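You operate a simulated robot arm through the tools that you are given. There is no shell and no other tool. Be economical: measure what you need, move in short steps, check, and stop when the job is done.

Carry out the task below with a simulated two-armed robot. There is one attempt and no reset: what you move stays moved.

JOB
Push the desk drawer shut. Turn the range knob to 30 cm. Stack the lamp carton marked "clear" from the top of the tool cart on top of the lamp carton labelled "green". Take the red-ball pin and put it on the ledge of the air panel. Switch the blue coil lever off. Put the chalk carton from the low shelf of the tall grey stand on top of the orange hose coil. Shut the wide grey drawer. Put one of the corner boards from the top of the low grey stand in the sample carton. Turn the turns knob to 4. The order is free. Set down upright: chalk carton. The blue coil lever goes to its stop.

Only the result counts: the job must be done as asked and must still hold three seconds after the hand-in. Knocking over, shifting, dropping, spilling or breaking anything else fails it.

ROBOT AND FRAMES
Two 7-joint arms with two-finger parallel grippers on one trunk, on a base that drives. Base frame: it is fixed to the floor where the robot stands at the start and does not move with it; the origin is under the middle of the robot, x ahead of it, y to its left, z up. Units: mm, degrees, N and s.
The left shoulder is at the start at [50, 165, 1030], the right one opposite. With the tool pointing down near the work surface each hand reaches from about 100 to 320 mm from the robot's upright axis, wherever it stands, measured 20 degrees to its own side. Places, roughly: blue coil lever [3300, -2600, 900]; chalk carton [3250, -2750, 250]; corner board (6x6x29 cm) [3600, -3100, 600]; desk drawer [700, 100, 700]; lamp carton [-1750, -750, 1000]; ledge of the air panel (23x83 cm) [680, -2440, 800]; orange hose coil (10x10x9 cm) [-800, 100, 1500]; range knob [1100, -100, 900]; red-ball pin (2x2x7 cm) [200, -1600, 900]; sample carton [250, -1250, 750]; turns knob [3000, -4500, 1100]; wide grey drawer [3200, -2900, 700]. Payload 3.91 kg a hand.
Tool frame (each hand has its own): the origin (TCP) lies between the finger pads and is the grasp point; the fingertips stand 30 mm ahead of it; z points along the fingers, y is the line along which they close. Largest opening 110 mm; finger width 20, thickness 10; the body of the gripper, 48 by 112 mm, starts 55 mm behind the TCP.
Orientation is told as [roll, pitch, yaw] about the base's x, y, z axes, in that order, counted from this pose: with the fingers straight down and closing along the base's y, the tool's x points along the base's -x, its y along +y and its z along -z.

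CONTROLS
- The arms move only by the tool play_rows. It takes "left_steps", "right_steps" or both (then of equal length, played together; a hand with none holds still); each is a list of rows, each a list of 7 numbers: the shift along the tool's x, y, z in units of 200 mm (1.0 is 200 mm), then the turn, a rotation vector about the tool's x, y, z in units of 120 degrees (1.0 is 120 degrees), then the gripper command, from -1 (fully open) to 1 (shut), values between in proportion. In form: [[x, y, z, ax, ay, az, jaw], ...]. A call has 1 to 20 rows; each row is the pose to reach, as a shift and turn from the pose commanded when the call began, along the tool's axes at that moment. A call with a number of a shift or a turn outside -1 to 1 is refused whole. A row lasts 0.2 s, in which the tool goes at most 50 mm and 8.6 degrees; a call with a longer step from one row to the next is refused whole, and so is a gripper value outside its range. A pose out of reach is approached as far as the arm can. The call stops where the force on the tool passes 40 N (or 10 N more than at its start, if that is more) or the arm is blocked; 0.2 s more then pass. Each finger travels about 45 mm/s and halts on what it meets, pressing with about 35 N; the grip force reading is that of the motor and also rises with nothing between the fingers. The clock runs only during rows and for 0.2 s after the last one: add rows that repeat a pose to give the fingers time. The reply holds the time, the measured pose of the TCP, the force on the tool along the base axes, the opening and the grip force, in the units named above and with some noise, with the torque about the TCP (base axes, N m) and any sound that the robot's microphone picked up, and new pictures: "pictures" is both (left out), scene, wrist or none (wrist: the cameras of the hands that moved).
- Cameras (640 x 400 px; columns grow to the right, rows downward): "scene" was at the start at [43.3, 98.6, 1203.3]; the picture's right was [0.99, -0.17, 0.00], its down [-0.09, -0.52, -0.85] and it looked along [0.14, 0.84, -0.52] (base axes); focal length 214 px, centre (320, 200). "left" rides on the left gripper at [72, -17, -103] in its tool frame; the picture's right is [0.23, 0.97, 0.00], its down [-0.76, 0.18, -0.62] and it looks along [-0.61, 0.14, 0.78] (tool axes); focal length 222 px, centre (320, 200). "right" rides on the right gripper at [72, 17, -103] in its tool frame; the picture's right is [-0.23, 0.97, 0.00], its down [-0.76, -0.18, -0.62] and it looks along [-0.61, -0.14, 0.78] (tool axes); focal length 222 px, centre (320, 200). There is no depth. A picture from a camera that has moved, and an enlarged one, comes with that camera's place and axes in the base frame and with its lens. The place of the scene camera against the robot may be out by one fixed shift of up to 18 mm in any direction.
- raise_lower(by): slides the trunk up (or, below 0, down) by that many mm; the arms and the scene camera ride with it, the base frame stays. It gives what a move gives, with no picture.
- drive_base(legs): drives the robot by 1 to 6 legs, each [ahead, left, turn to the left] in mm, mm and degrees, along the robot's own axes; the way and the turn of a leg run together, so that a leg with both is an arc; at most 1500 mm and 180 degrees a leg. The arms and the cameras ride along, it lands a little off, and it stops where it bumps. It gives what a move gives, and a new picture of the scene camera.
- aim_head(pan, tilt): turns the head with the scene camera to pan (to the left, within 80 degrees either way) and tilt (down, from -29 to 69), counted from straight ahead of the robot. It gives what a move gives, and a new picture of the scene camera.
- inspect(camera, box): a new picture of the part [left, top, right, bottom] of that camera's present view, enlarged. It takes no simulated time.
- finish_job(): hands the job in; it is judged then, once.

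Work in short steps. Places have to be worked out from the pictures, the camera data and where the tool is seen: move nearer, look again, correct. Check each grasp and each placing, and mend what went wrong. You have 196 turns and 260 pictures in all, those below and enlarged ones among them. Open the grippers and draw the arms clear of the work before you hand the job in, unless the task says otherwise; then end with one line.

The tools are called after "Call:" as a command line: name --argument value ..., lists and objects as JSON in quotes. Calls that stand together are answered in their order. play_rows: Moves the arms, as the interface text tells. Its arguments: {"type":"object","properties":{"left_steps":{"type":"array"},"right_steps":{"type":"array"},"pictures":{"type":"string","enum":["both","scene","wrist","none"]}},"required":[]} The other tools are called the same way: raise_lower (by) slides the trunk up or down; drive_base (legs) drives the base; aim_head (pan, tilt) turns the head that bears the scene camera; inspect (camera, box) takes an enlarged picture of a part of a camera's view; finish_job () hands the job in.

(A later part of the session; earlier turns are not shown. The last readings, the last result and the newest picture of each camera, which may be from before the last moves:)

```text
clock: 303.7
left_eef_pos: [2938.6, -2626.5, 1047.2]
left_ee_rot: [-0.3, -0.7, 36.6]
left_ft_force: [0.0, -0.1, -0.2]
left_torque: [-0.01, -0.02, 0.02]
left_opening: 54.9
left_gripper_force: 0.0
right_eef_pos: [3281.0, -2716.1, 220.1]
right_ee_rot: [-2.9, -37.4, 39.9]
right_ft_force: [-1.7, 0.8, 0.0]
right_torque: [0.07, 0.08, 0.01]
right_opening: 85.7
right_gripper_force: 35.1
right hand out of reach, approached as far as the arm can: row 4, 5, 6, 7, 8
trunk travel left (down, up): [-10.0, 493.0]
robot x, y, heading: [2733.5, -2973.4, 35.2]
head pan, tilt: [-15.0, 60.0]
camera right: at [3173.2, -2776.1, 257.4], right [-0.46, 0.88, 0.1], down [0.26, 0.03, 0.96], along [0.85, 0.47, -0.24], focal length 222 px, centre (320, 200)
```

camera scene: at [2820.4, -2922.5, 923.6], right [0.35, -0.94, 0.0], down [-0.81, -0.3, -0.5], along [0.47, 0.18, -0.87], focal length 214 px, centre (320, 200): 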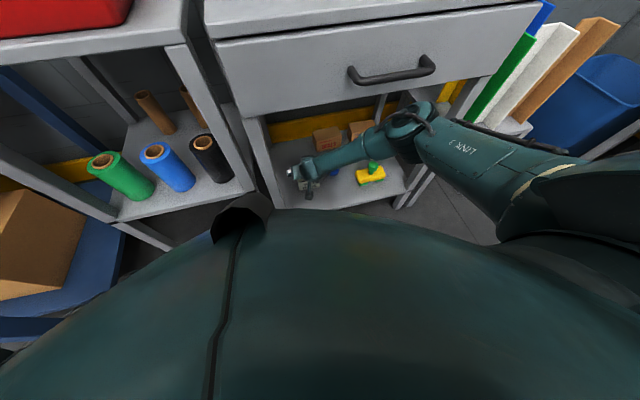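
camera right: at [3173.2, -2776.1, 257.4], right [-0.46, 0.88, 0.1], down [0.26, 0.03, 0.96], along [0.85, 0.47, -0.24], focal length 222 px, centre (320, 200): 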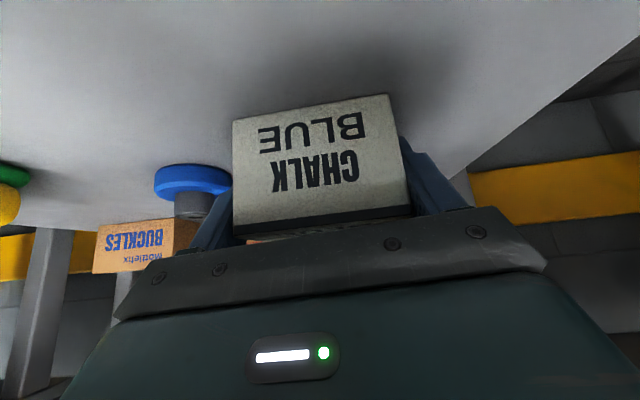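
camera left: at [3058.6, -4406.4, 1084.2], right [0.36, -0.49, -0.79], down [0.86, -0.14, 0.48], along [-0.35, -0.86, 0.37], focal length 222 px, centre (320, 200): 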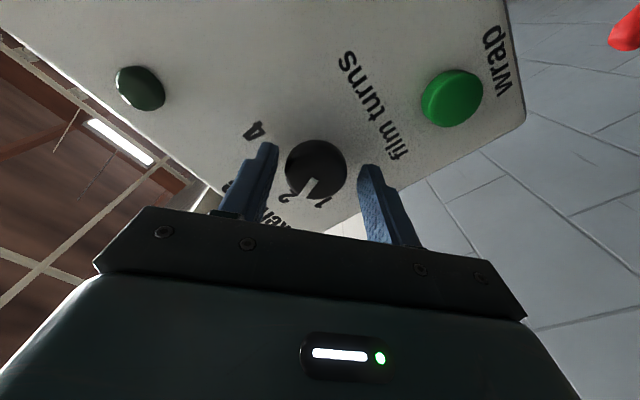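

Solid grasp now. Lift 40 mm with the arm and check.

Call:
play_rows --right_steps '[[-0.06, 0, -0.08, 0, 0, 0, 1], [-0.122, 0, -0.158, 0, 0, 0, 1], [-0.122, 0, -0.158, 0, 0, 0, 1]]' --pictures "wrist"

```text
clock: 304.5
left_eef_pos: [2939.2, -2626.2, 1045.8]
left_ee_rot: [-0.3, -0.8, 36.5]
left_ft_force: [0.1, -0.7, 0.4]
left_torque: [0.03, -0.01, -0.02]
left_opening: 55.1
left_gripper_force: 0.0
right_eef_pos: [3280.0, -2715.7, 259.7]
right_ee_rot: [-2.8, -37.5, 39.8]
right_ft_force: [0.0, 0.1, -1.0]
right_torque: [0.01, 0.01, 0.0]
right_opening: 85.7
right_gripper_force: 35.2
trunk travel left (down, up): [-10.0, 493.0]
robot x, y, heading: [2735.1, -2975.1, 35.6]
head pan, tilt: [-15.0, 60.0]
camera right: at [3173.3, -2775.6, 297.1], right [-0.46, 0.88, 0.1], down [0.26, 0.03, 0.96], along [0.85, 0.47, -0.24], focal length 222 px, centre (320, 200)
```

right: 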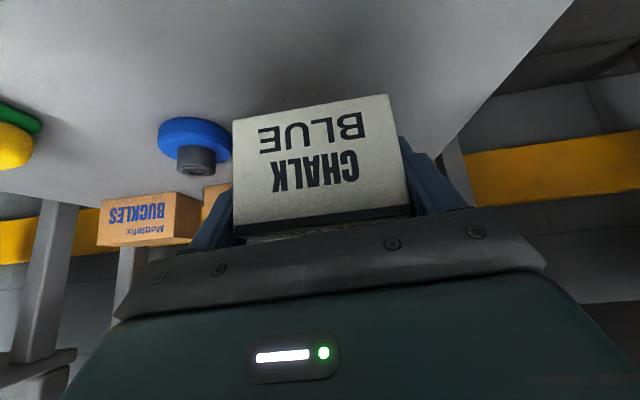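

Held and lifted. Back out 350 mm.

Call:
drive_base --legs '[[-350, 0, 0]]'

Call:
inspect --camera "right" --box '[0, 0, 640, 400]'

```text
clock: 306.8
left_eef_pos: [2658.1, -2826.0, 1047.5]
left_ee_rot: [-0.3, -0.8, 36.7]
left_ft_force: [0.8, -1.5, 0.1]
left_torque: [0.01, 0.01, 0.01]
left_opening: 54.8
left_gripper_force: 0.1
right_eef_pos: [2999.8, -2913.6, 259.9]
right_ee_rot: [-2.9, -37.5, 40.1]
right_ft_force: [0.4, -0.3, -1.0]
right_torque: [0.0, 0.05, 0.02]
right_opening: 85.6
right_gripper_force: 35.0
trunk travel left (down, up): [-10.0, 493.0]
robot x, y, heading: [2452.4, -3178.4, 35.9]
head pan, tilt: [-15.0, 60.0]
camera scene: at [2540.5, -3122.5, 923.5], right [0.35, -0.94, 0.0], down [-0.81, -0.31, -0.5], along [0.47, 0.18, -0.87], focal length 214 px, centre (320, 200)
```

scene: 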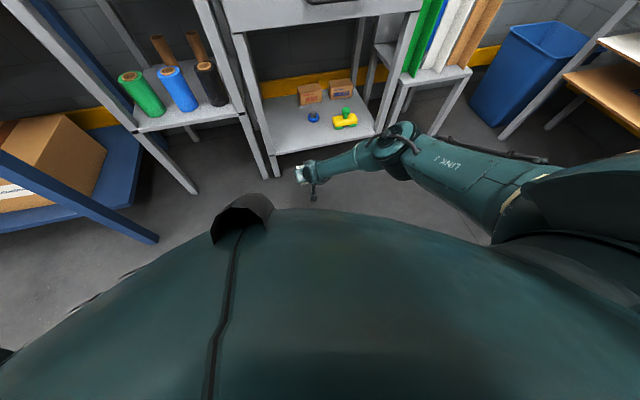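

```text
1.00 times, centred on (320, 200) of right (not enlarged: the box is as wide or as high as the picture)
camera zoom: at [2892.5, -2974.4, 296.9], right [-0.47, 0.88, 0.1], down [0.26, 0.03, 0.96], along [0.85, 0.47, -0.24], focal length 222 px, centre (320, 200)
```

zoom: 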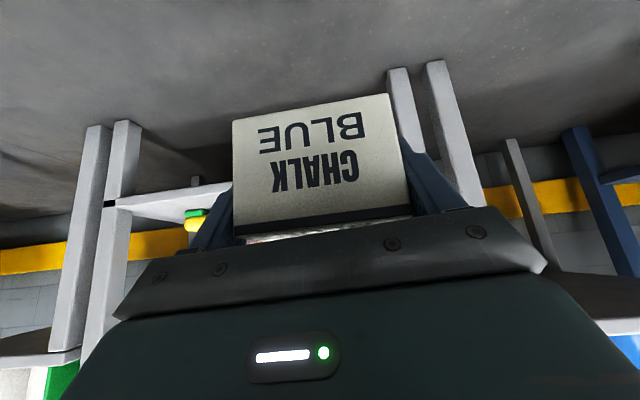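

Raise the trunk and look toward the low stand with corner boards.

Call:
raise_lower --by 240

Call:
drive_base --legs '[[0, -580, 0]]'

Call:
aim_head --pan 5 --tilt 35

```text
clock: 309.3
left_eef_pos: [2658.5, -2826.1, 1286.7]
left_ee_rot: [-0.3, -0.7, 36.7]
left_ft_force: [-0.6, 0.0, -0.1]
left_torque: [0.0, 0.01, -0.02]
left_opening: 55.2
left_gripper_force: 0.1
right_eef_pos: [3000.3, -2914.2, 500.0]
right_ee_rot: [-3.0, -37.4, 40.1]
right_ft_force: [0.2, -0.1, -1.5]
right_torque: [-0.01, 0.0, -0.04]
right_opening: 85.8
right_gripper_force: 34.7
trunk travel left (down, up): [-250.0, 253.0]
robot x, y, heading: [2454.7, -3176.8, 35.9]
head pan, tilt: [-15.0, 60.0]
```

```text
clock: 314.9
left_eef_pos: [2998.8, -3297.1, 1286.1]
left_ee_rot: [-0.3, -0.7, 37.3]
left_ft_force: [0.1, 0.0, -0.2]
left_torque: [0.04, 0.02, -0.04]
left_opening: 55.1
left_gripper_force: 0.1
right_eef_pos: [3341.5, -3381.3, 500.0]
right_ee_rot: [-2.8, -37.5, 40.7]
right_ft_force: [0.1, 0.3, -0.5]
right_torque: [-0.02, -0.01, 0.0]
right_opening: 85.4
right_gripper_force: 34.9
trunk travel left (down, up): [-250.0, 253.0]
robot x, y, heading: [2796.0, -3645.7, 36.7]
head pan, tilt: [-15.0, 60.0]
camera scene: at [2883.7, -3594.9, 1163.5], right [0.36, -0.93, 0.0], down [-0.81, -0.31, -0.5], along [0.47, 0.18, -0.87], focal length 214 px, centre (320, 200)
```

scene: 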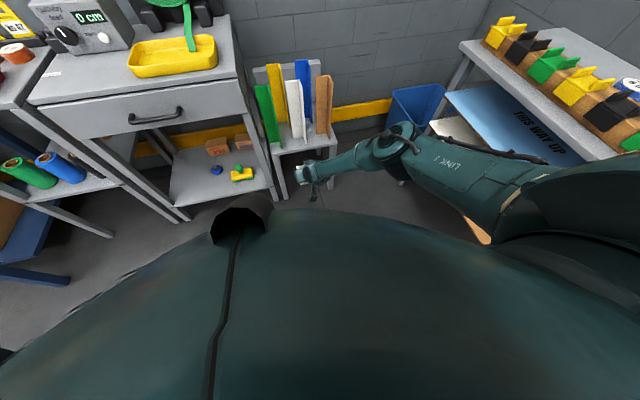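

```text
clock: 315.8
left_eef_pos: [2997.8, -3297.2, 1287.5]
left_ee_rot: [-0.3, -0.7, 37.2]
left_ft_force: [-0.6, 0.5, -0.2]
left_torque: [0.0, 0.0, -0.03]
left_opening: 55.0
left_gripper_force: 0.1
right_eef_pos: [3339.6, -3381.4, 499.7]
right_ee_rot: [-2.9, -37.5, 40.6]
right_ft_force: [-0.3, -0.6, -1.5]
right_torque: [-0.05, 0.01, 0.01]
right_opening: 85.5
right_gripper_force: 35.2
trunk travel left (down, up): [-250.0, 253.0]
robot x, y, heading: [2796.6, -3647.3, 36.4]
head pan, tilt: [5.0, 35.0]
camera scene: at [2887.8, -3561.0, 1197.8], right [0.66, -0.75, 0.0], down [-0.43, -0.38, -0.82], along [0.62, 0.54, -0.57], focal length 214 px, centre (320, 200)
```

scene: 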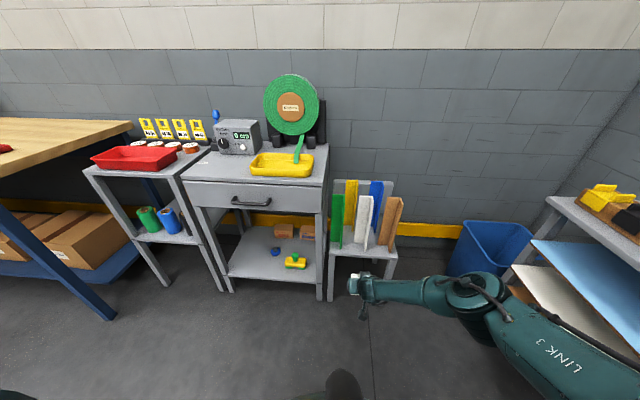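

Zoom on the boards.

Call:
inspect --camera "scene" --box '[300, 160, 428, 270]'

```text
3.64 times, centred on (364, 215) of scene
camera zoom: at [2887.8, -3561.0, 1197.8], right [0.66, -0.75, 0.0], down [-0.43, -0.38, -0.82], along [0.62, 0.54, -0.57], focal length 780 px, centre (160, 146)
```

zoom: 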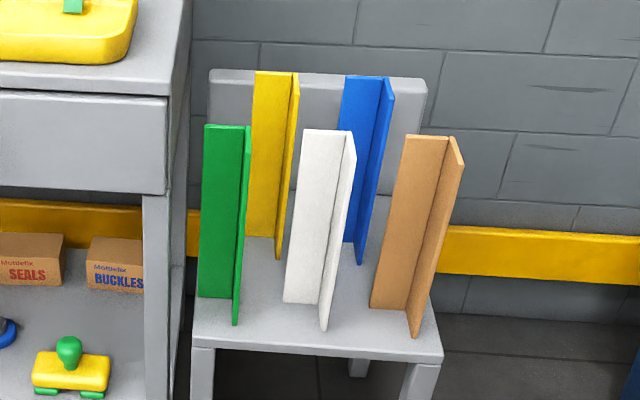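

I will take the brown board. First I bring the carton-holding right hand up and nearer to the body.

Call:
play_rows --right_steps '[[-0.12, 0, -0.16, 0, 0, 0, 1], [-0.24, 0, -0.32, 0, 0, 0, 1], [-0.36, 0, -0.48, 0, 0, 0, 1], [-0.48, 0, -0.63, 0, 0, 0, 1], [-0.6, 0, -0.79, 0, 0, 0, 1], [-0.72, 0, -0.95, 0, 0, 0, 1]]' --pictures "none"

Call:
play_rows --right_steps '[[0.08, 0, -0.18, 0, 0, 0, 1], [0.2, 0, -0.36, 0, 0, 0, 1], [0.36, 0, -0.5, 0, 0, 0, 1], [0.52, 0, -0.62, 0, 0, 0, 1], [0.68, 0, -0.74, 0, 0, 0, 1]]' --pictures "wrist"

```text
clock: 317.2
left_eef_pos: [2998.2, -3297.6, 1287.2]
left_ee_rot: [-0.3, -0.7, 37.3]
left_ft_force: [-0.3, -0.1, 0.3]
left_torque: [-0.02, -0.03, 0.0]
left_opening: 55.2
left_gripper_force: 0.1
right_eef_pos: [3337.2, -3373.9, 736.2]
right_ee_rot: [-2.9, -37.5, 40.7]
right_ft_force: [1.5, -0.5, -1.0]
right_torque: [0.01, 0.03, 0.01]
right_opening: 85.7
right_gripper_force: 35.0
trunk travel left (down, up): [-250.0, 253.0]
robot x, y, heading: [2798.5, -3646.6, 36.3]
head pan, tilt: [5.0, 35.0]
```

```text
clock: 318.4
left_eef_pos: [2997.9, -3297.4, 1287.8]
left_ee_rot: [-0.4, -0.8, 37.3]
left_ft_force: [-0.3, -0.4, 0.1]
left_torque: [-0.02, 0.0, -0.01]
left_opening: 55.1
left_gripper_force: 0.1
right_eef_pos: [3180.1, -3500.6, 773.2]
right_ee_rot: [-2.9, -37.5, 40.6]
right_ft_force: [0.3, -0.1, -2.0]
right_torque: [-0.01, 0.01, 0.02]
right_opening: 85.4
right_gripper_force: 35.0
trunk travel left (down, up): [-250.0, 253.0]
robot x, y, heading: [2798.0, -3649.8, 36.3]
head pan, tilt: [5.0, 35.0]
camera right: at [3073.3, -3561.9, 809.7], right [-0.47, 0.88, 0.1], down [0.26, 0.03, 0.96], along [0.84, 0.48, -0.24], focal length 222 px, centre (320, 200)
```

right: 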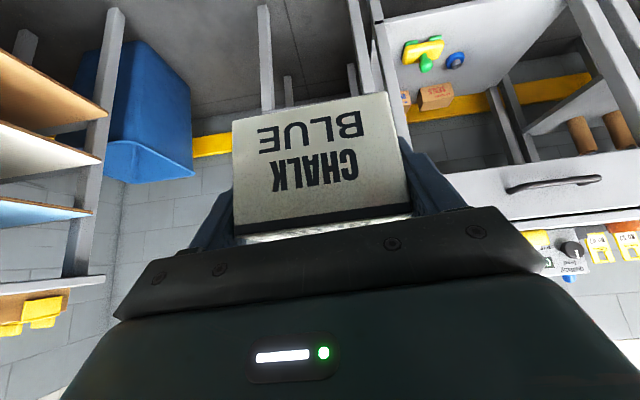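

Right hand stowed. I strafe right 255, ahead 330, with heading back to 35°.

Call:
drive_base --legs '[[0, -255, -1.5], [330, 0, 0]]'

Call:
play_rows --left_steps '[[0, -0.15, 0.2, 0, 0, 0, 0], [0, -0.3, 0.4, 0, 0, 0, 0], [0, -0.45, 0.6, 0, 0, 0, 0], [0, -0.6, 0.8, 0, 0, 0, 0], [0, -0.7, 1.0, 0, 0, 0, 0]]'

```text
clock: 322.9
left_eef_pos: [3418.7, -3313.9, 1285.8]
left_ee_rot: [-0.3, -0.7, 36.5]
left_ft_force: [-0.4, 0.0, 0.9]
left_torque: [0.06, 0.01, -0.03]
left_opening: 55.2
left_gripper_force: 0.0
right_eef_pos: [3596.9, -3519.2, 772.6]
right_ee_rot: [-2.9, -37.4, 39.9]
right_ft_force: [1.1, -0.4, -2.0]
right_torque: [-0.03, -0.01, 0.0]
right_opening: 85.4
right_gripper_force: 35.0
trunk travel left (down, up): [-250.0, 253.0]
robot x, y, heading: [3211.7, -3655.7, 35.6]
head pan, tilt: [5.0, 35.0]
camera scene: at [3303.9, -3576.3, 1197.8], right [0.65, -0.76, 0.0], down [-0.44, -0.37, -0.82], along [0.62, 0.53, -0.57], focal length 214 px, centre (320, 200)
```

scene: 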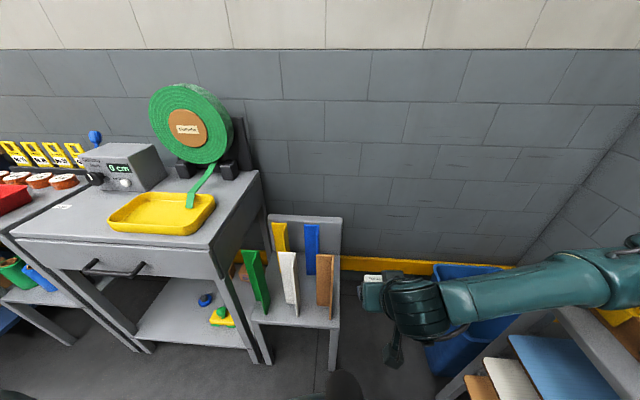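

```text
clock: 324.1
left_eef_pos: [3505.6, -3426.7, 1086.7]
left_ee_rot: [-0.3, -0.7, 36.6]
left_ft_force: [-0.1, -0.2, 0.4]
left_torque: [-0.02, -0.01, 0.0]
left_opening: 54.8
left_gripper_force: 0.0
right_eef_pos: [3597.8, -3520.7, 773.1]
right_ee_rot: [-2.9, -37.5, 39.8]
right_ft_force: [-0.3, 0.3, -0.8]
right_torque: [0.0, 0.01, 0.03]
right_opening: 85.1
right_gripper_force: 35.1
trunk travel left (down, up): [-250.0, 253.0]
robot x, y, heading: [3212.9, -3656.9, 35.7]
head pan, tilt: [5.0, 35.0]
camera scene: at [3303.9, -3576.4, 1197.9], right [0.65, -0.76, 0.0], down [-0.44, -0.37, -0.82], along [0.62, 0.53, -0.57], focal length 214 px, centre (320, 200)
camera left: at [3455.7, -3484.4, 1191.1], right [-0.76, 0.65, -0.01], down [0.5, 0.59, 0.63], along [0.41, 0.48, -0.77], focal length 222 px, centre (320, 200)
```

scene: 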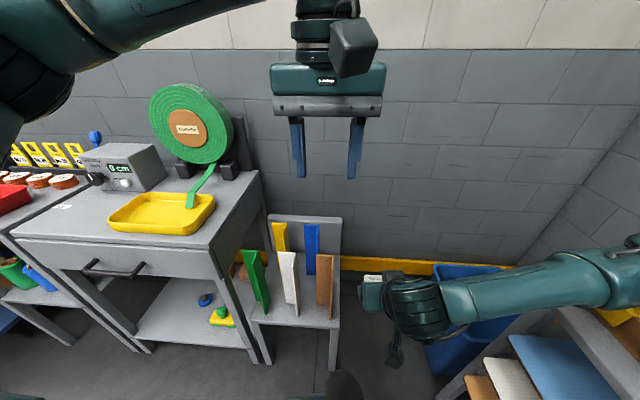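
left: 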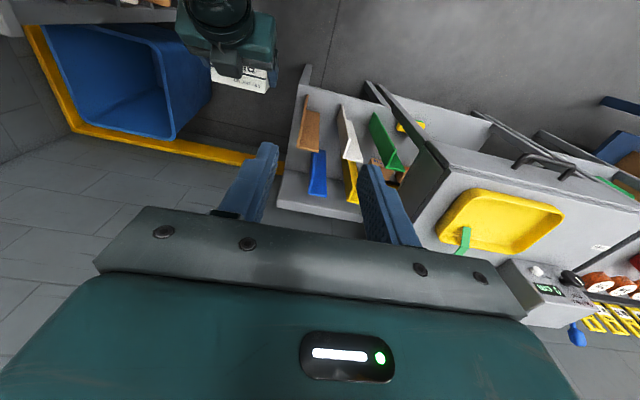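

Zoom the left wrist view on the boards.

Call:
inspect --camera "left" --box '[260, 60, 420, 220]'

```text
2.50 times, centred on (340, 140) of left
camera zoom: at [3455.7, -3484.4, 1191.1], right [-0.76, 0.65, -0.01], down [0.5, 0.59, 0.63], along [0.41, 0.48, -0.77], focal length 555 px, centre (270, 350)
```

zoom: 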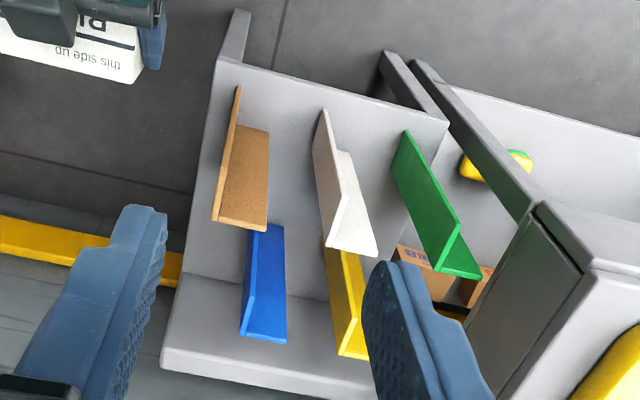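

Brown flange B (toward the robot) centre ≈ (3636,-3352), top z≈690. Drive 60 closer, then lower the left hand above it with a 35 mm opening.

Call:
drive_base --legs '[[60, 0, 0]]'

Call:
play_rows --left_steps '[[-0.1, -0.03, 0.15, 0, 0, 0, 0.35], [-0.2, -0.06, 0.35, 0, 0, 0, 0.35], [-0.3, -0.06, 0.55, 0, 0, 0, 0.35], [-0.4, -0.06, 0.75, 0, 0, 0, 0.35], [-0.4, -0.06, 0.97, 0, 0, 0, 0.35]]' --pictures "wrist"

```text
clock: 325.1
left_eef_pos: [3556.8, -3391.9, 1088.1]
left_ee_rot: [-0.3, -0.6, 36.4]
left_ft_force: [-0.1, 0.6, 0.3]
left_torque: [-0.03, 0.01, -0.01]
left_opening: 55.0
left_gripper_force: 0.1
right_eef_pos: [3648.1, -3484.3, 771.7]
right_ee_rot: [-3.0, -37.5, 39.7]
right_ft_force: [-1.0, 0.2, -0.9]
right_torque: [-0.01, -0.01, -0.01]
right_opening: 85.1
right_gripper_force: 34.9
trunk travel left (down, up): [-250.0, 253.0]
robot x, y, heading: [3265.5, -3623.2, 35.5]
head pan, tilt: [5.0, 35.0]
camera scene: at [3354.4, -3540.6, 1197.8], right [0.65, -0.76, 0.0], down [-0.44, -0.37, -0.82], along [0.62, 0.53, -0.57], focal length 214 px, centre (320, 200)
```

scene: 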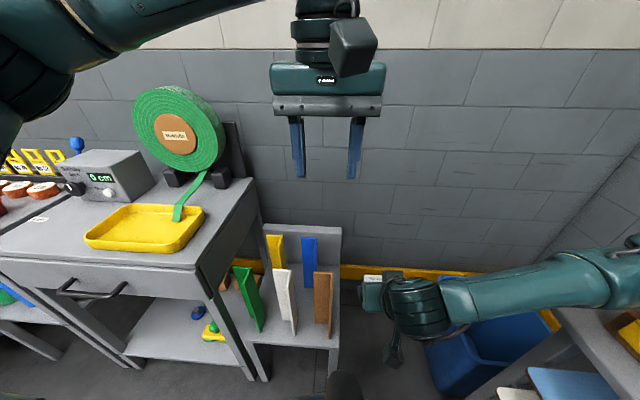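

```text
clock: 326.3
left_eef_pos: [3631.6, -3352.6, 894.2]
left_ee_rot: [-0.3, -0.8, 36.3]
left_ft_force: [-0.2, 0.3, 0.0]
left_torque: [-0.01, -0.01, -0.01]
left_opening: 35.6
left_gripper_force: 0.1
right_eef_pos: [3647.3, -3485.0, 772.2]
right_ee_rot: [-2.9, -37.5, 39.7]
right_ft_force: [0.0, 0.3, -0.9]
right_torque: [0.0, 0.01, 0.04]
right_opening: 85.1
right_gripper_force: 34.5
trunk travel left (down, up): [-250.0, 253.0]
robot x, y, heading: [3263.0, -3626.1, 35.4]
head pan, tilt: [5.0, 35.0]
camera left: at [3580.9, -3410.6, 998.6], right [-0.76, 0.65, -0.01], down [0.5, 0.59, 0.63], along [0.42, 0.48, -0.77], focal length 222 px, centre (320, 200)
```

left: 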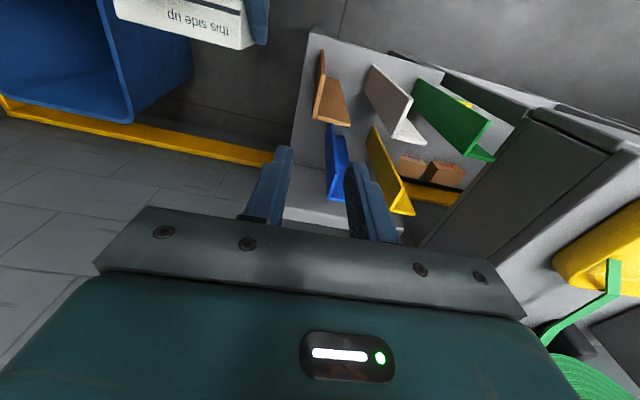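

Zoom for the brown board's top.

Call:
inspect --camera "left" --box '[260, 30, 400, 140]'

```text
3.64 times, centred on (330, 85) of left
camera zoom: at [3580.9, -3410.6, 998.6], right [-0.76, 0.65, -0.01], down [0.5, 0.59, 0.63], along [0.42, 0.48, -0.77], focal length 808 px, centre (284, 618)
```

zoom: 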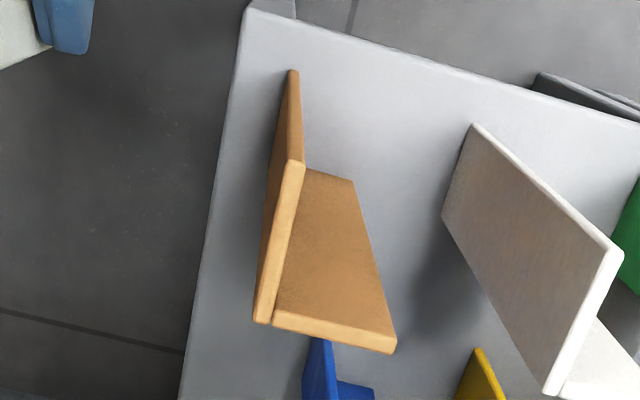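

The hand is well lined up laterally. I lower to z≈735 with 10 mm forward and look again.

Call:
play_rows --left_steps '[[-0.03, 0, 0.24, 0, 0, 0, 0.35], [-0.05, 0, 0.48, 0, 0, 0, 0.35], [-0.05, 0, 0.7, 0, 0, 0, 0.35], [-0.05, 0, 0.8, 0, 0, 0, 0.35]]' --pictures "none"

Call:
inspect --camera "left" --box '[220, 40, 420, 190]'

```text
clock: 327.3
left_eef_pos: [3638.7, -3347.6, 735.7]
left_ee_rot: [-0.3, -0.8, 36.4]
left_ft_force: [-0.6, -0.8, 0.8]
left_torque: [-0.01, -0.02, 0.02]
left_opening: 35.4
left_gripper_force: 0.1
right_eef_pos: [3646.7, -3485.2, 771.7]
right_ee_rot: [-2.8, -37.4, 39.7]
right_ft_force: [-0.2, 0.1, -1.2]
right_torque: [-0.01, 0.0, -0.02]
right_opening: 85.3
right_gripper_force: 34.8
trunk travel left (down, up): [-250.0, 253.0]
robot x, y, heading: [3261.6, -3625.3, 35.2]
head pan, tilt: [5.0, 35.0]
```

```text
2.67 times, centred on (320, 115) of left
camera zoom: at [3589.1, -3405.5, 838.2], right [-0.76, 0.65, -0.01], down [0.5, 0.59, 0.63], along [0.42, 0.48, -0.77], focal length 592 px, centre (320, 427)
```

zoom: 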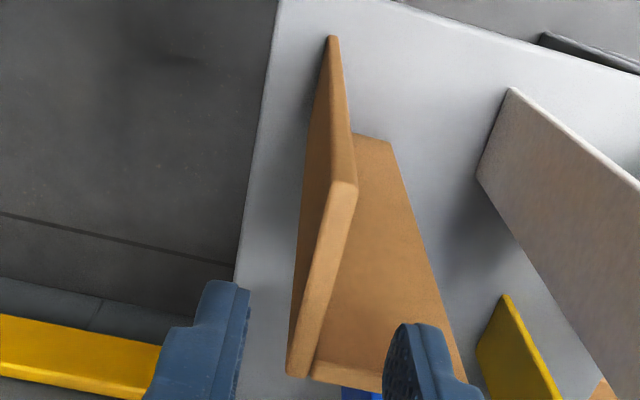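

Board top z≈680 and flange centred between fingers. Lower 64 mm and close.

Call:
play_rows --left_steps '[[0, 0, 0.15, 0, 0, 0, 0.35], [0, 0, 0.25, 0, 0, 0, 0.35], [0, 0, 0.32, 0, 0, 0, 0.35], [0, 0, 0.32, 0, 0, 0, 1], [0, 0, 0.32, 0, 0, 0, 1], [0, 0, 0.32, 0, 0, 0, 1]]' --pictures "wrist"

```text
clock: 328.7
left_eef_pos: [3642.0, -3346.4, 673.4]
left_ee_rot: [-0.2, -0.8, 36.4]
left_ft_force: [0.1, -0.7, -0.3]
left_torque: [0.0, 0.0, 0.03]
left_opening: 6.6
left_gripper_force: 35.7
right_eef_pos: [3648.2, -3484.9, 773.1]
right_ee_rot: [-3.1, -37.5, 39.7]
right_ft_force: [1.2, 0.1, -1.0]
right_torque: [0.0, 0.01, 0.0]
right_opening: 85.3
right_gripper_force: 34.9
trunk travel left (down, up): [-250.0, 253.0]
robot x, y, heading: [3262.3, -3626.0, 35.5]
head pan, tilt: [5.0, 35.0]
camera left: at [3590.5, -3405.2, 776.3], right [-0.76, 0.65, -0.01], down [0.5, 0.59, 0.63], along [0.41, 0.48, -0.78], focal length 222 px, centre (320, 200)
```

left: 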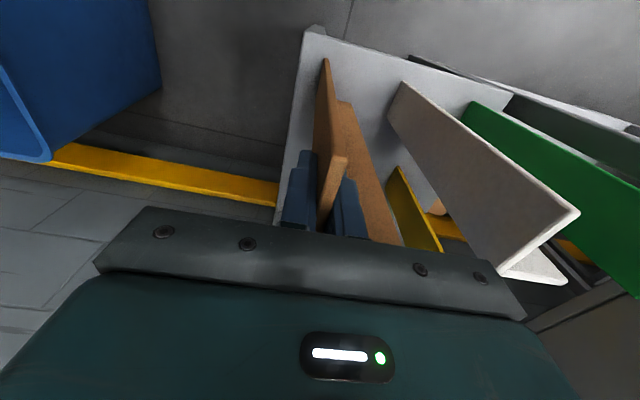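

Gripped (6.6 mm flange). Lift straight up.

Call:
play_rows --left_steps '[[0, 0, -0.15, 0, 0, 0, 1], [0, 0, -0.3, 0, 0, 0, 1], [0, 0, -0.5, 0, 0, 0, 1], [0, 0, -0.7, 0, 0, 0, 1], [0, 0, -0.9, 0, 0, 0, 1]]' --pictures "scene"

Call:
play_rows --left_steps '[[0, 0, -0.2, 0, 0, 0, 1], [0, 0, -0.4, 0, 0, 0, 1], [0, 0, -0.6, 0, 0, 0, 1], [0, 0, -0.8, 0, 0, 0, 1], [0, 0, -1.0, 0, 0, 0, 1]]' --pictures "scene"

```text
clock: 329.9
left_eef_pos: [3641.9, -3346.0, 850.4]
left_ee_rot: [-0.2, -0.7, 36.4]
left_ft_force: [0.4, -0.6, -0.2]
left_torque: [-0.03, 0.02, -0.02]
left_opening: 6.6
left_gripper_force: 34.8
right_eef_pos: [3646.9, -3484.4, 772.3]
right_ee_rot: [-2.9, -37.5, 39.7]
right_ft_force: [-0.2, 0.3, -1.2]
right_torque: [-0.02, -0.01, 0.0]
right_opening: 85.0
right_gripper_force: 34.7
trunk travel left (down, up): [-250.0, 253.0]
robot x, y, heading: [3262.8, -3626.8, 35.6]
head pan, tilt: [5.0, 35.0]
camera scene: at [3354.0, -3540.9, 1197.8], right [0.65, -0.76, 0.0], down [-0.44, -0.37, -0.82], along [0.62, 0.53, -0.57], focal length 214 px, centre (320, 200)
```

scene: 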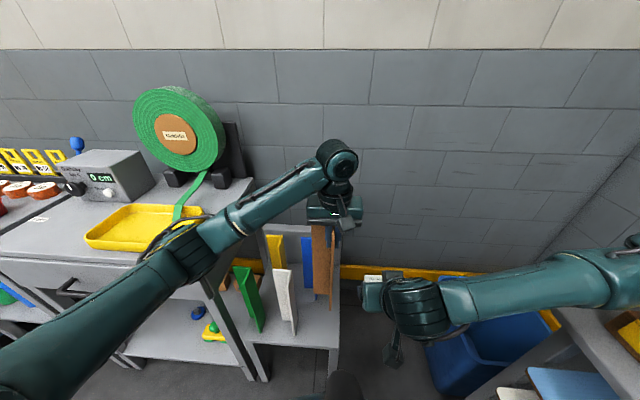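

```text
clock: 331.1
left_eef_pos: [3637.5, -3346.9, 1053.6]
left_ee_rot: [-0.2, -0.7, 36.2]
left_ft_force: [-0.6, 0.4, -2.0]
left_torque: [-0.03, 0.02, 0.0]
left_opening: 6.8
left_gripper_force: 34.9
right_eef_pos: [3646.7, -3484.4, 772.9]
right_ee_rot: [-3.0, -37.6, 39.8]
right_ft_force: [0.0, -0.6, -1.7]
right_torque: [0.01, -0.02, 0.01]
right_opening: 85.3
right_gripper_force: 34.7
trunk travel left (down, up): [-250.0, 253.0]
robot x, y, heading: [3261.8, -3623.1, 35.3]
head pan, tilt: [5.0, 35.0]
camera scene: at [3353.9, -3541.0, 1197.8], right [0.65, -0.76, 0.0], down [-0.44, -0.37, -0.82], along [0.62, 0.53, -0.57], focal length 214 px, centre (320, 200)
```

scene: 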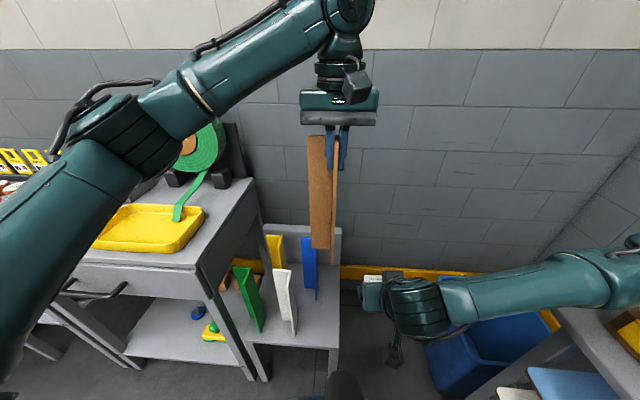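

Board in hand. I retract the left hand, raise the trunk 250, and drive back toward the aisle.

Call:
play_rows --left_steps '[[0.12, 0.15, 0, 0, 0, 0, 1], [0.24, 0.3, 0, 0, 0, 0, 1], [0.36, 0.45, 0, 0, 0, 0, 1], [0.48, 0.6, 0, 0, 0, 0, 1], [0.5, 0.75, 0, 0, 0, 0, 1]]' --pictures "none"

Call:
raise_lower --by 250

Call:
drive_base --legs '[[-440, 0, 0], [0, 1480, 0]]'

```text
clock: 332.3
left_eef_pos: [3469.9, -3285.1, 1047.4]
left_ee_rot: [-0.4, -0.8, 36.4]
left_ft_force: [0.4, 0.4, -1.1]
left_torque: [-0.06, 0.04, 0.01]
left_opening: 7.0
left_gripper_force: 35.3
right_eef_pos: [3647.5, -3485.2, 773.6]
right_ee_rot: [-2.8, -37.6, 39.7]
right_ft_force: [0.5, 0.5, -1.6]
right_torque: [-0.04, 0.01, 0.01]
right_opening: 85.3
right_gripper_force: 35.7
trunk travel left (down, up): [-250.0, 253.0]
robot x, y, heading: [3264.7, -3622.5, 35.2]
head pan, tilt: [5.0, 35.0]
```

```text
clock: 334.9
left_eef_pos: [3469.0, -3285.4, 1297.1]
left_ee_rot: [-0.4, -0.7, 36.4]
left_ft_force: [-0.8, 0.1, -0.9]
left_torque: [0.02, 0.03, 0.01]
left_opening: 6.6
left_gripper_force: 35.1
right_eef_pos: [3647.2, -3484.7, 1022.7]
right_ee_rot: [-2.8, -37.5, 39.7]
right_ft_force: [-0.3, -0.1, -2.2]
right_torque: [0.02, 0.04, 0.0]
right_opening: 85.2
right_gripper_force: 35.2
trunk travel left (down, up): [-500.0, 3.0]
robot x, y, heading: [3263.0, -3623.1, 35.5]
head pan, tilt: [5.0, 35.0]
```

```text
clock: 350.5
left_eef_pos: [2263.2, -2303.6, 1296.7]
left_ee_rot: [-0.3, -0.8, 35.0]
left_ft_force: [0.1, 0.0, -1.3]
left_torque: [0.01, -0.04, 0.04]
left_opening: 6.7
left_gripper_force: 35.1
right_eef_pos: [2436.1, -2507.5, 1022.8]
right_ee_rot: [-2.9, -37.4, 38.4]
right_ft_force: [-0.7, 0.2, -1.9]
right_torque: [-0.04, -0.03, 0.0]
right_opening: 84.8
right_gripper_force: 35.0
trunk travel left (down, up): [-500.0, 3.0]
robot x, y, heading: [2051.6, -2640.0, 34.0]
head pan, tilt: [5.0, 35.0]
camera scene: at [2141.9, -2556.6, 1447.8], right [0.63, -0.78, 0.0], down [-0.45, -0.36, -0.82], along [0.64, 0.52, -0.57], focal length 214 px, centre (320, 200)
```

scene: 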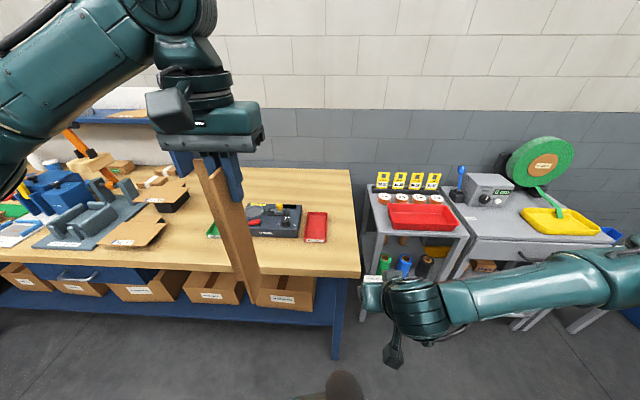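

I continue up the aisle (heading 35) to the open area north of the table, then will turn there.

Call:
drive_base --legs '[[-110, 0, 1], [0, 1470, 0], [0, 1450, 0]]'

```text
clock: 376.8
left_eef_pos: [442.5, -7.0, 1297.5]
left_ee_rot: [-0.3, -0.7, 37.4]
left_ft_force: [0.1, 0.1, -1.4]
left_torque: [-0.03, -0.03, -0.01]
left_opening: 6.4
left_gripper_force: 35.0
right_eef_pos: [622.7, -204.2, 1021.9]
right_ee_rot: [-2.9, -37.6, 40.8]
right_ft_force: [0.3, -0.1, -1.3]
right_torque: [0.01, -0.03, 0.0]
right_opening: 84.5
right_gripper_force: 35.4
trunk travel left (down, up): [-500.0, 3.0]
robot x, y, heading: [240.7, -352.4, 36.2]
head pan, tilt: [5.0, 35.0]
camera scene: at [331.1, -264.8, 1447.8], right [0.66, -0.75, 0.0], down [-0.43, -0.38, -0.82], along [0.61, 0.54, -0.57], focal length 214 px, centre (320, 200)
```

scene: 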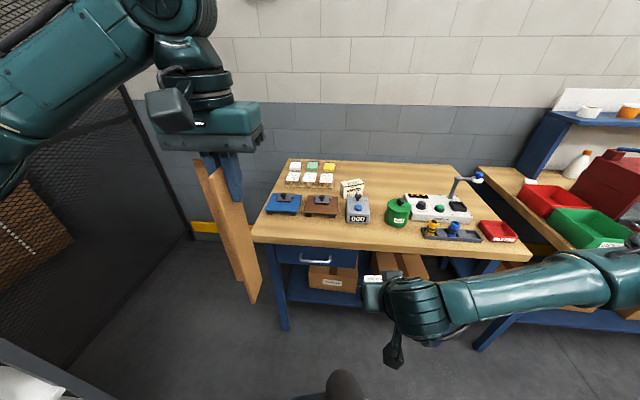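

Turn around to face the table (heading ≈ −145°).

Call:
drive_base --legs '[[-60, 0, 0], [0, 0, 178.8]]'

Call:
aim_head --pan 30 --tilt 35

```text
clock: 385.1
left_eef_pos: [-6.6, -730.2, 1298.3]
left_ee_rot: [-0.3, -0.6, -142.7]
left_ft_force: [0.7, 0.6, -0.3]
left_torque: [0.0, -0.02, 0.02]
left_opening: 6.7
left_gripper_force: 35.1
right_eef_pos: [-187.2, -532.9, 1023.8]
right_ee_rot: [-2.9, -37.5, -139.4]
right_ft_force: [-0.1, 0.1, -1.1]
right_torque: [0.0, -0.04, -0.02]
right_opening: 84.6
right_gripper_force: 34.5
trunk travel left (down, up): [-500.0, 3.0]
robot x, y, heading: [193.6, -390.6, -143.7]
head pan, tilt: [5.0, 35.0]
camera scene: at [101.9, -452.6, 1447.8], right [-0.66, 0.75, 0.0], down [0.43, 0.38, -0.82], along [-0.62, -0.54, -0.57], focal length 214 px, centre (320, 200)
```

scene: 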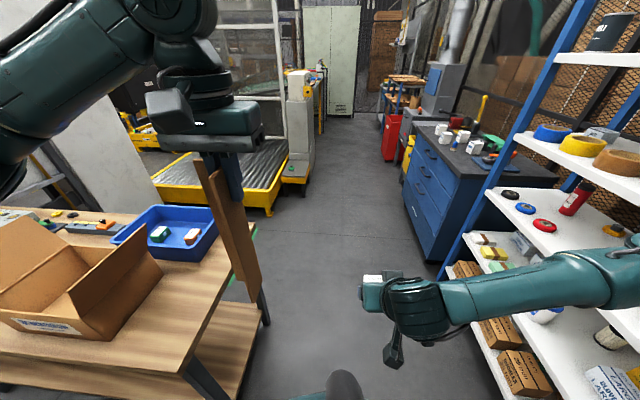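

```text
clock: 386.0
left_eef_pos: [-7.1, -730.3, 1297.5]
left_ee_rot: [-0.3, -0.6, -142.7]
left_ft_force: [-0.3, -0.6, -0.7]
left_torque: [0.02, -0.01, 0.02]
left_opening: 6.6
left_gripper_force: 35.4
right_eef_pos: [-187.4, -533.2, 1022.4]
right_ee_rot: [-2.9, -37.5, -139.4]
right_ft_force: [-0.3, -0.1, -1.7]
right_torque: [0.0, 0.01, -0.01]
right_opening: 84.9
right_gripper_force: 34.8
trunk travel left (down, up): [-500.0, 3.0]
robot x, y, heading: [193.5, -386.2, -143.6]
head pan, tilt: [30.0, 35.0]
camera scene: at [132.5, -475.0, 1447.8], right [-0.92, 0.4, 0.0], down [0.23, 0.52, -0.82], along [-0.33, -0.75, -0.57], focal length 214 px, centre (320, 200)
```

scene: 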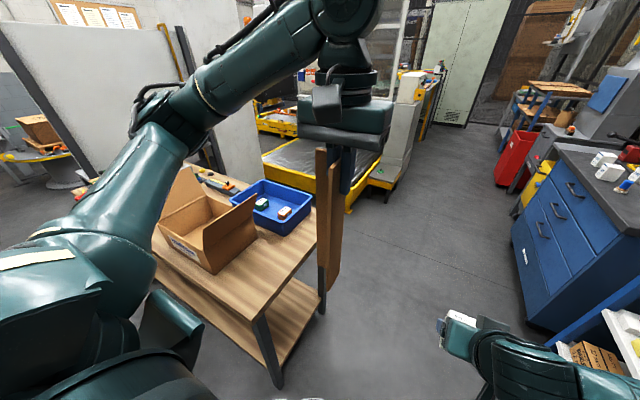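

I see the carton with flaps up. Back 150, strafe left 520, then view it from the front.

Call:
drive_base --legs '[[-150, 0, -1.5], [0, 520, 0]]'

Call:
aim_head --pan 0 --tilt 45

```text
clock: 391.9
left_eef_pos: [393.4, -1053.4, 1297.3]
left_ee_rot: [-0.4, -0.7, -144.9]
left_ft_force: [-1.0, -0.2, -1.3]
left_torque: [0.03, 0.0, 0.0]
left_opening: 6.9
left_gripper_force: 34.6
right_eef_pos: [220.0, -851.0, 1022.0]
right_ee_rot: [-2.9, -37.5, -141.4]
right_ft_force: [0.7, -0.4, -1.2]
right_torque: [0.03, 0.0, 0.01]
right_opening: 84.6
right_gripper_force: 34.9
trunk travel left (down, up): [-500.0, 3.0]
robot x, y, heading: [602.9, -718.3, -146.0]
head pan, tilt: [30.0, 35.0]
camera scene: at [541.3, -803.7, 1447.8], right [-0.9, 0.44, 0.0], down [0.25, 0.52, -0.82], along [-0.36, -0.74, -0.57], focal length 214 px, centre (320, 200)
```

scene: 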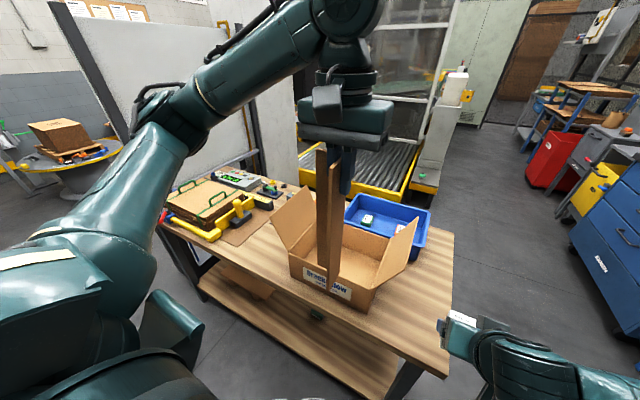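

```text
clock: 392.9
left_eef_pos: [393.3, -1053.6, 1298.1]
left_ee_rot: [-0.3, -0.7, -144.8]
left_ft_force: [0.0, -0.4, -1.7]
left_torque: [-0.01, -0.01, -0.01]
left_opening: 6.9
left_gripper_force: 34.0
right_eef_pos: [219.2, -850.0, 1021.4]
right_ee_rot: [-2.9, -37.4, -141.4]
right_ft_force: [-0.6, -0.6, -1.7]
right_torque: [0.03, 0.0, 0.0]
right_opening: 84.9
right_gripper_force: 34.7
trunk travel left (down, up): [-500.0, 3.0]
robot x, y, heading: [602.4, -717.4, -146.0]
head pan, tilt: [0.0, 45.0]
camera scene: at [512.4, -770.1, 1433.0], right [-0.56, 0.83, 0.0], down [0.58, 0.4, -0.71], along [-0.58, -0.4, -0.71], focal length 214 px, centre (320, 200)
```

scene: 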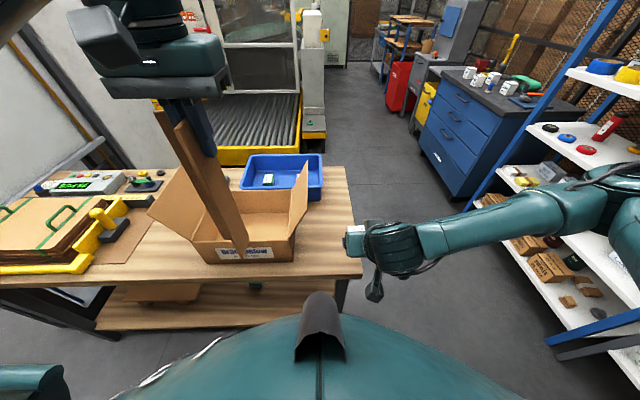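

Carton opening: u −372…−568, v −1263…−1000, rim z≈924, flaps only at the v ends. I tilt the board 45° forward above it (bottom away), centred at v≈−1132.

Call:
play_rows --left_steps '[[0, 0.05, 0, 0, -0.063, 0, 1], [0, 0.1, 0, 0, -0.125, 0, 1], [0, 0.15, 0, 0, -0.188, 0, 1], [0, 0.2, 0, 0, -0.25, 0, 1], [0, 0.22, 0, 0, -0.313, 0, 1], [0, 0.22, 0, 0, -0.375, 0, 1]]' --pictures "scene"

```text
clock: 394.3
left_eef_pos: [418.2, -1088.9, 1298.8]
left_ee_rot: [-0.4, -45.8, -144.5]
left_ft_force: [1.1, -0.3, -0.5]
left_torque: [0.04, -0.06, 0.02]
left_opening: 6.7
left_gripper_force: 35.0
right_eef_pos: [218.8, -850.3, 1021.6]
right_ee_rot: [-2.9, -37.5, -141.4]
right_ft_force: [-0.8, 0.0, -1.4]
right_torque: [0.0, 0.02, -0.04]
right_opening: 84.7
right_gripper_force: 35.0
trunk travel left (down, up): [-500.0, 3.0]
robot x, y, heading: [601.9, -723.1, -146.0]
head pan, tilt: [0.0, 45.0]
camera scene: at [512.5, -770.1, 1433.0], right [-0.56, 0.83, 0.0], down [0.58, 0.4, -0.71], along [-0.58, -0.4, -0.71], focal length 214 px, centre (320, 200)
```

scene: 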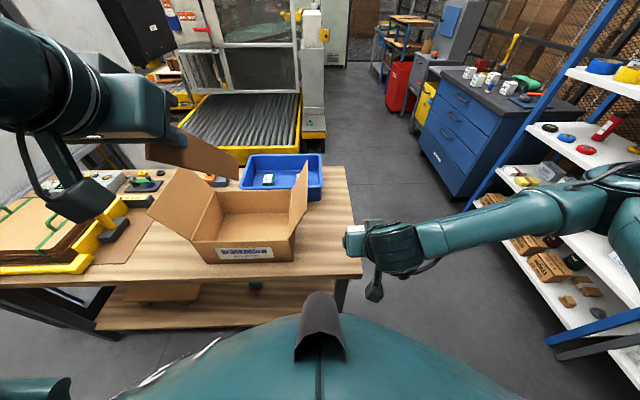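

Clear view; the hand is aligned with the carton centre. Lower in two stages.

Call:
play_rows --left_steps '[[0.1, 0, 0.15, 0, 0, 0, 1], [0.2, 0, 0.3, 0, 0, 0, 1], [0.3, 0, 0.45, 0, 0, 0, 1], [0.4, 0, 0.6, 0, 0, 0, 1], [0.5, 0, 0.75, 0, 0, 0, 1]]' --pictures "scene"

```text
clock: 395.5
left_eef_pos: [378.8, -1113.8, 1122.5]
left_ee_rot: [-0.3, -45.6, -144.5]
left_ft_force: [-0.6, -0.3, -0.8]
left_torque: [0.05, -0.06, 0.02]
left_opening: 6.3
left_gripper_force: 34.2
left hand out of reach, approached as far as the arm can: row 1, 2, 3, 4, 5
right_eef_pos: [219.0, -850.6, 1022.8]
right_ee_rot: [-2.9, -37.4, -141.4]
right_ft_force: [0.4, 0.2, -0.9]
right_torque: [-0.01, 0.01, 0.02]
right_opening: 84.7
right_gripper_force: 35.0
trunk travel left (down, up): [-500.0, 3.0]
robot x, y, heading: [607.1, -721.3, -145.9]
head pan, tilt: [0.0, 45.0]
camera scene: at [512.5, -770.3, 1433.1], right [-0.56, 0.83, 0.0], down [0.58, 0.4, -0.71], along [-0.58, -0.4, -0.71], focal length 214 px, centre (320, 200)
```

scene: 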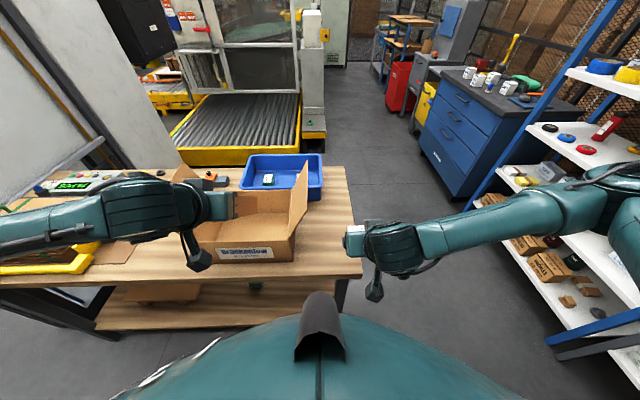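

Board foot at the rim level inside the opening. Lower the rest slowly.

Call:
play_rows --left_steps '[[0.08, 0, 0.1, 0, 0, 0, 1], [0.16, 0, 0.2, 0, 0, 0, 1], [0.23, 0, 0.3, 0, 0, 0, 1], [0.29, 0, 0.38, 0, 0, 0, 1], [0.32, 0, 0.42, 0, 0, 0, 1], [0.35, 0, 0.45, 0, 0, 0, 1]]'

```text
clock: 396.9
left_eef_pos: [367.1, -1120.6, 1008.0]
left_ee_rot: [-0.5, -46.0, -144.4]
left_ft_force: [3.1, 2.6, 9.7]
left_torque: [-0.58, 1.11, -0.15]
left_opening: 6.4
left_gripper_force: 35.2
right_eef_pos: [219.9, -848.7, 1023.5]
right_ee_rot: [-2.9, -37.5, -141.5]
right_ft_force: [0.2, -0.3, -1.4]
right_torque: [0.0, -0.02, -0.01]
right_opening: 84.7
right_gripper_force: 34.8
trunk travel left (down, up): [-500.0, 3.0]
robot x, y, heading: [604.7, -716.4, -145.9]
head pan, tilt: [0.0, 45.0]
camera scene: at [513.3, -768.7, 1433.2], right [-0.56, 0.83, 0.0], down [0.58, 0.4, -0.71], along [-0.59, -0.4, -0.71], focal length 214 px, centre (320, 200)
camera left: at [458.4, -1035.8, 1029.9], right [0.69, -0.7, -0.17], down [0.04, -0.2, 0.98], along [-0.72, -0.68, -0.11], focal length 222 px, centre (320, 200)
```

scene: 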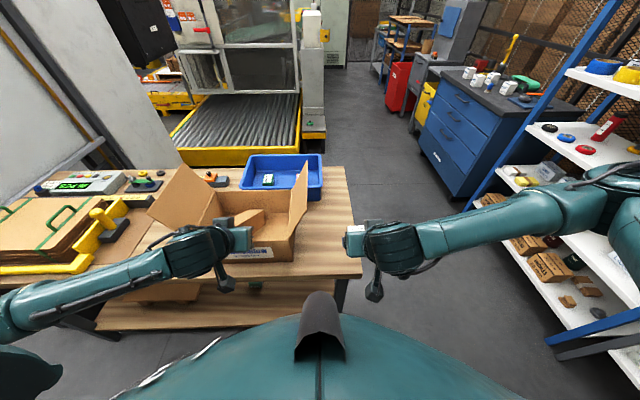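
left: 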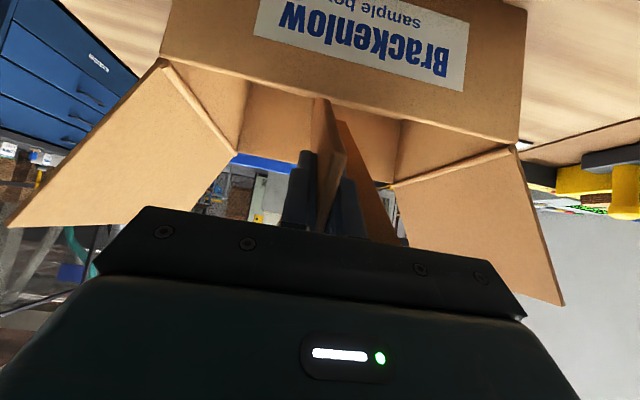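

The foot rests on the carton floor. I lay the board down further (tilt +11°) while lowering the hand, then release.

Call:
play_rows --left_steps '[[0.08, 0, 0.005, 0, -0.03, 0, 1], [0.16, 0, 0.01, 0, -0.06, 0, 1], [0.24, 0, 0.015, 0, -0.092, 0, 1], [0.24, 0, 0.015, 0, -0.092, 0, 1]]' --pictures "wrist"

```text
clock: 397.9
left_eef_pos: [392.8, -1102.6, 975.9]
left_ee_rot: [-0.8, -57.3, -144.3]
left_ft_force: [5.4, 7.6, 33.5]
left_torque: [-0.03, 0.3, 0.57]
left_opening: 6.6
left_gripper_force: 35.2
right_eef_pos: [221.4, -848.9, 1024.4]
right_ee_rot: [-2.8, -37.7, -141.5]
right_ft_force: [0.5, -0.3, -0.3]
right_torque: [0.02, 0.0, 0.0]
right_opening: 84.9
right_gripper_force: 34.9
trunk travel left (down, up): [-500.0, 3.0]
robot x, y, heading: [606.8, -718.1, -145.5]
head pan, tilt: [0.0, 45.0]
camera left: at [486.3, -1016.5, 971.8], right [0.66, -0.73, -0.2], down [0.2, -0.09, 0.98], along [-0.73, -0.68, 0.09], focal length 222 px, centre (320, 200)
```

left: 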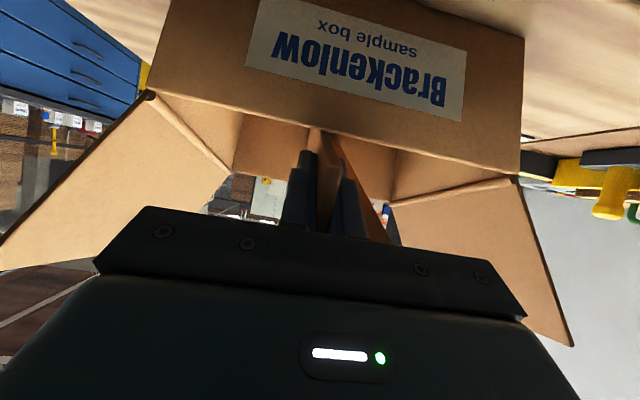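

The board now rests on the front rim. Open and draw back along the fingers.

Call:
play_rows --left_steps '[[0, 0, 0, 0, 0, 0, 0.5], [0, 0, 0, 0, 0, 0, 0.5], [0, 0, -0.1, 0, 0, 0, 0.5], [0, 0, -0.25, 0, 0, 0, 0.5], [0, 0, -0.45, 0, 0, 0, 0.5], [0, 0, -0.65, 0, 0, 0, 0.5]]'

```text
clock: 399.3
left_eef_pos: [438.2, -1054.7, 987.6]
left_ee_rot: [-0.4, -56.9, -144.5]
left_ft_force: [0.3, 0.2, 0.3]
left_torque: [-0.01, 0.01, -0.01]
left_opening: 27.6
left_gripper_force: 0.0
left hand out of reach, approached as far as the arm can: row 5, 6
right_eef_pos: [219.6, -849.3, 1022.8]
right_ee_rot: [-2.9, -37.6, -141.5]
right_ft_force: [0.1, 0.1, -1.5]
right_torque: [-0.01, -0.02, 0.01]
right_opening: 84.3
right_gripper_force: 34.9
trunk travel left (down, up): [-500.0, 3.0]
robot x, y, heading: [604.9, -718.9, -145.7]
head pan, tilt: [0.0, 45.0]
camera scene: at [512.6, -769.6, 1433.1], right [-0.56, 0.83, 0.0], down [0.58, 0.4, -0.71], along [-0.59, -0.4, -0.71], focal length 214 px, centre (320, 200)
camera left: at [531.6, -968.6, 983.7], right [0.66, -0.72, -0.19], down [0.19, -0.09, 0.98], along [-0.72, -0.69, 0.08], focal length 222 px, centre (320, 200)
```

scene: 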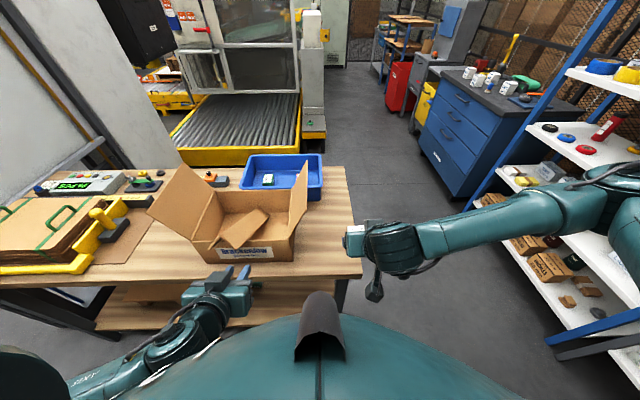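
left: 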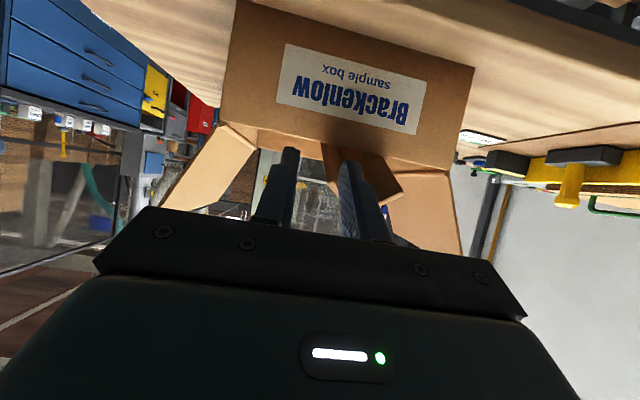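

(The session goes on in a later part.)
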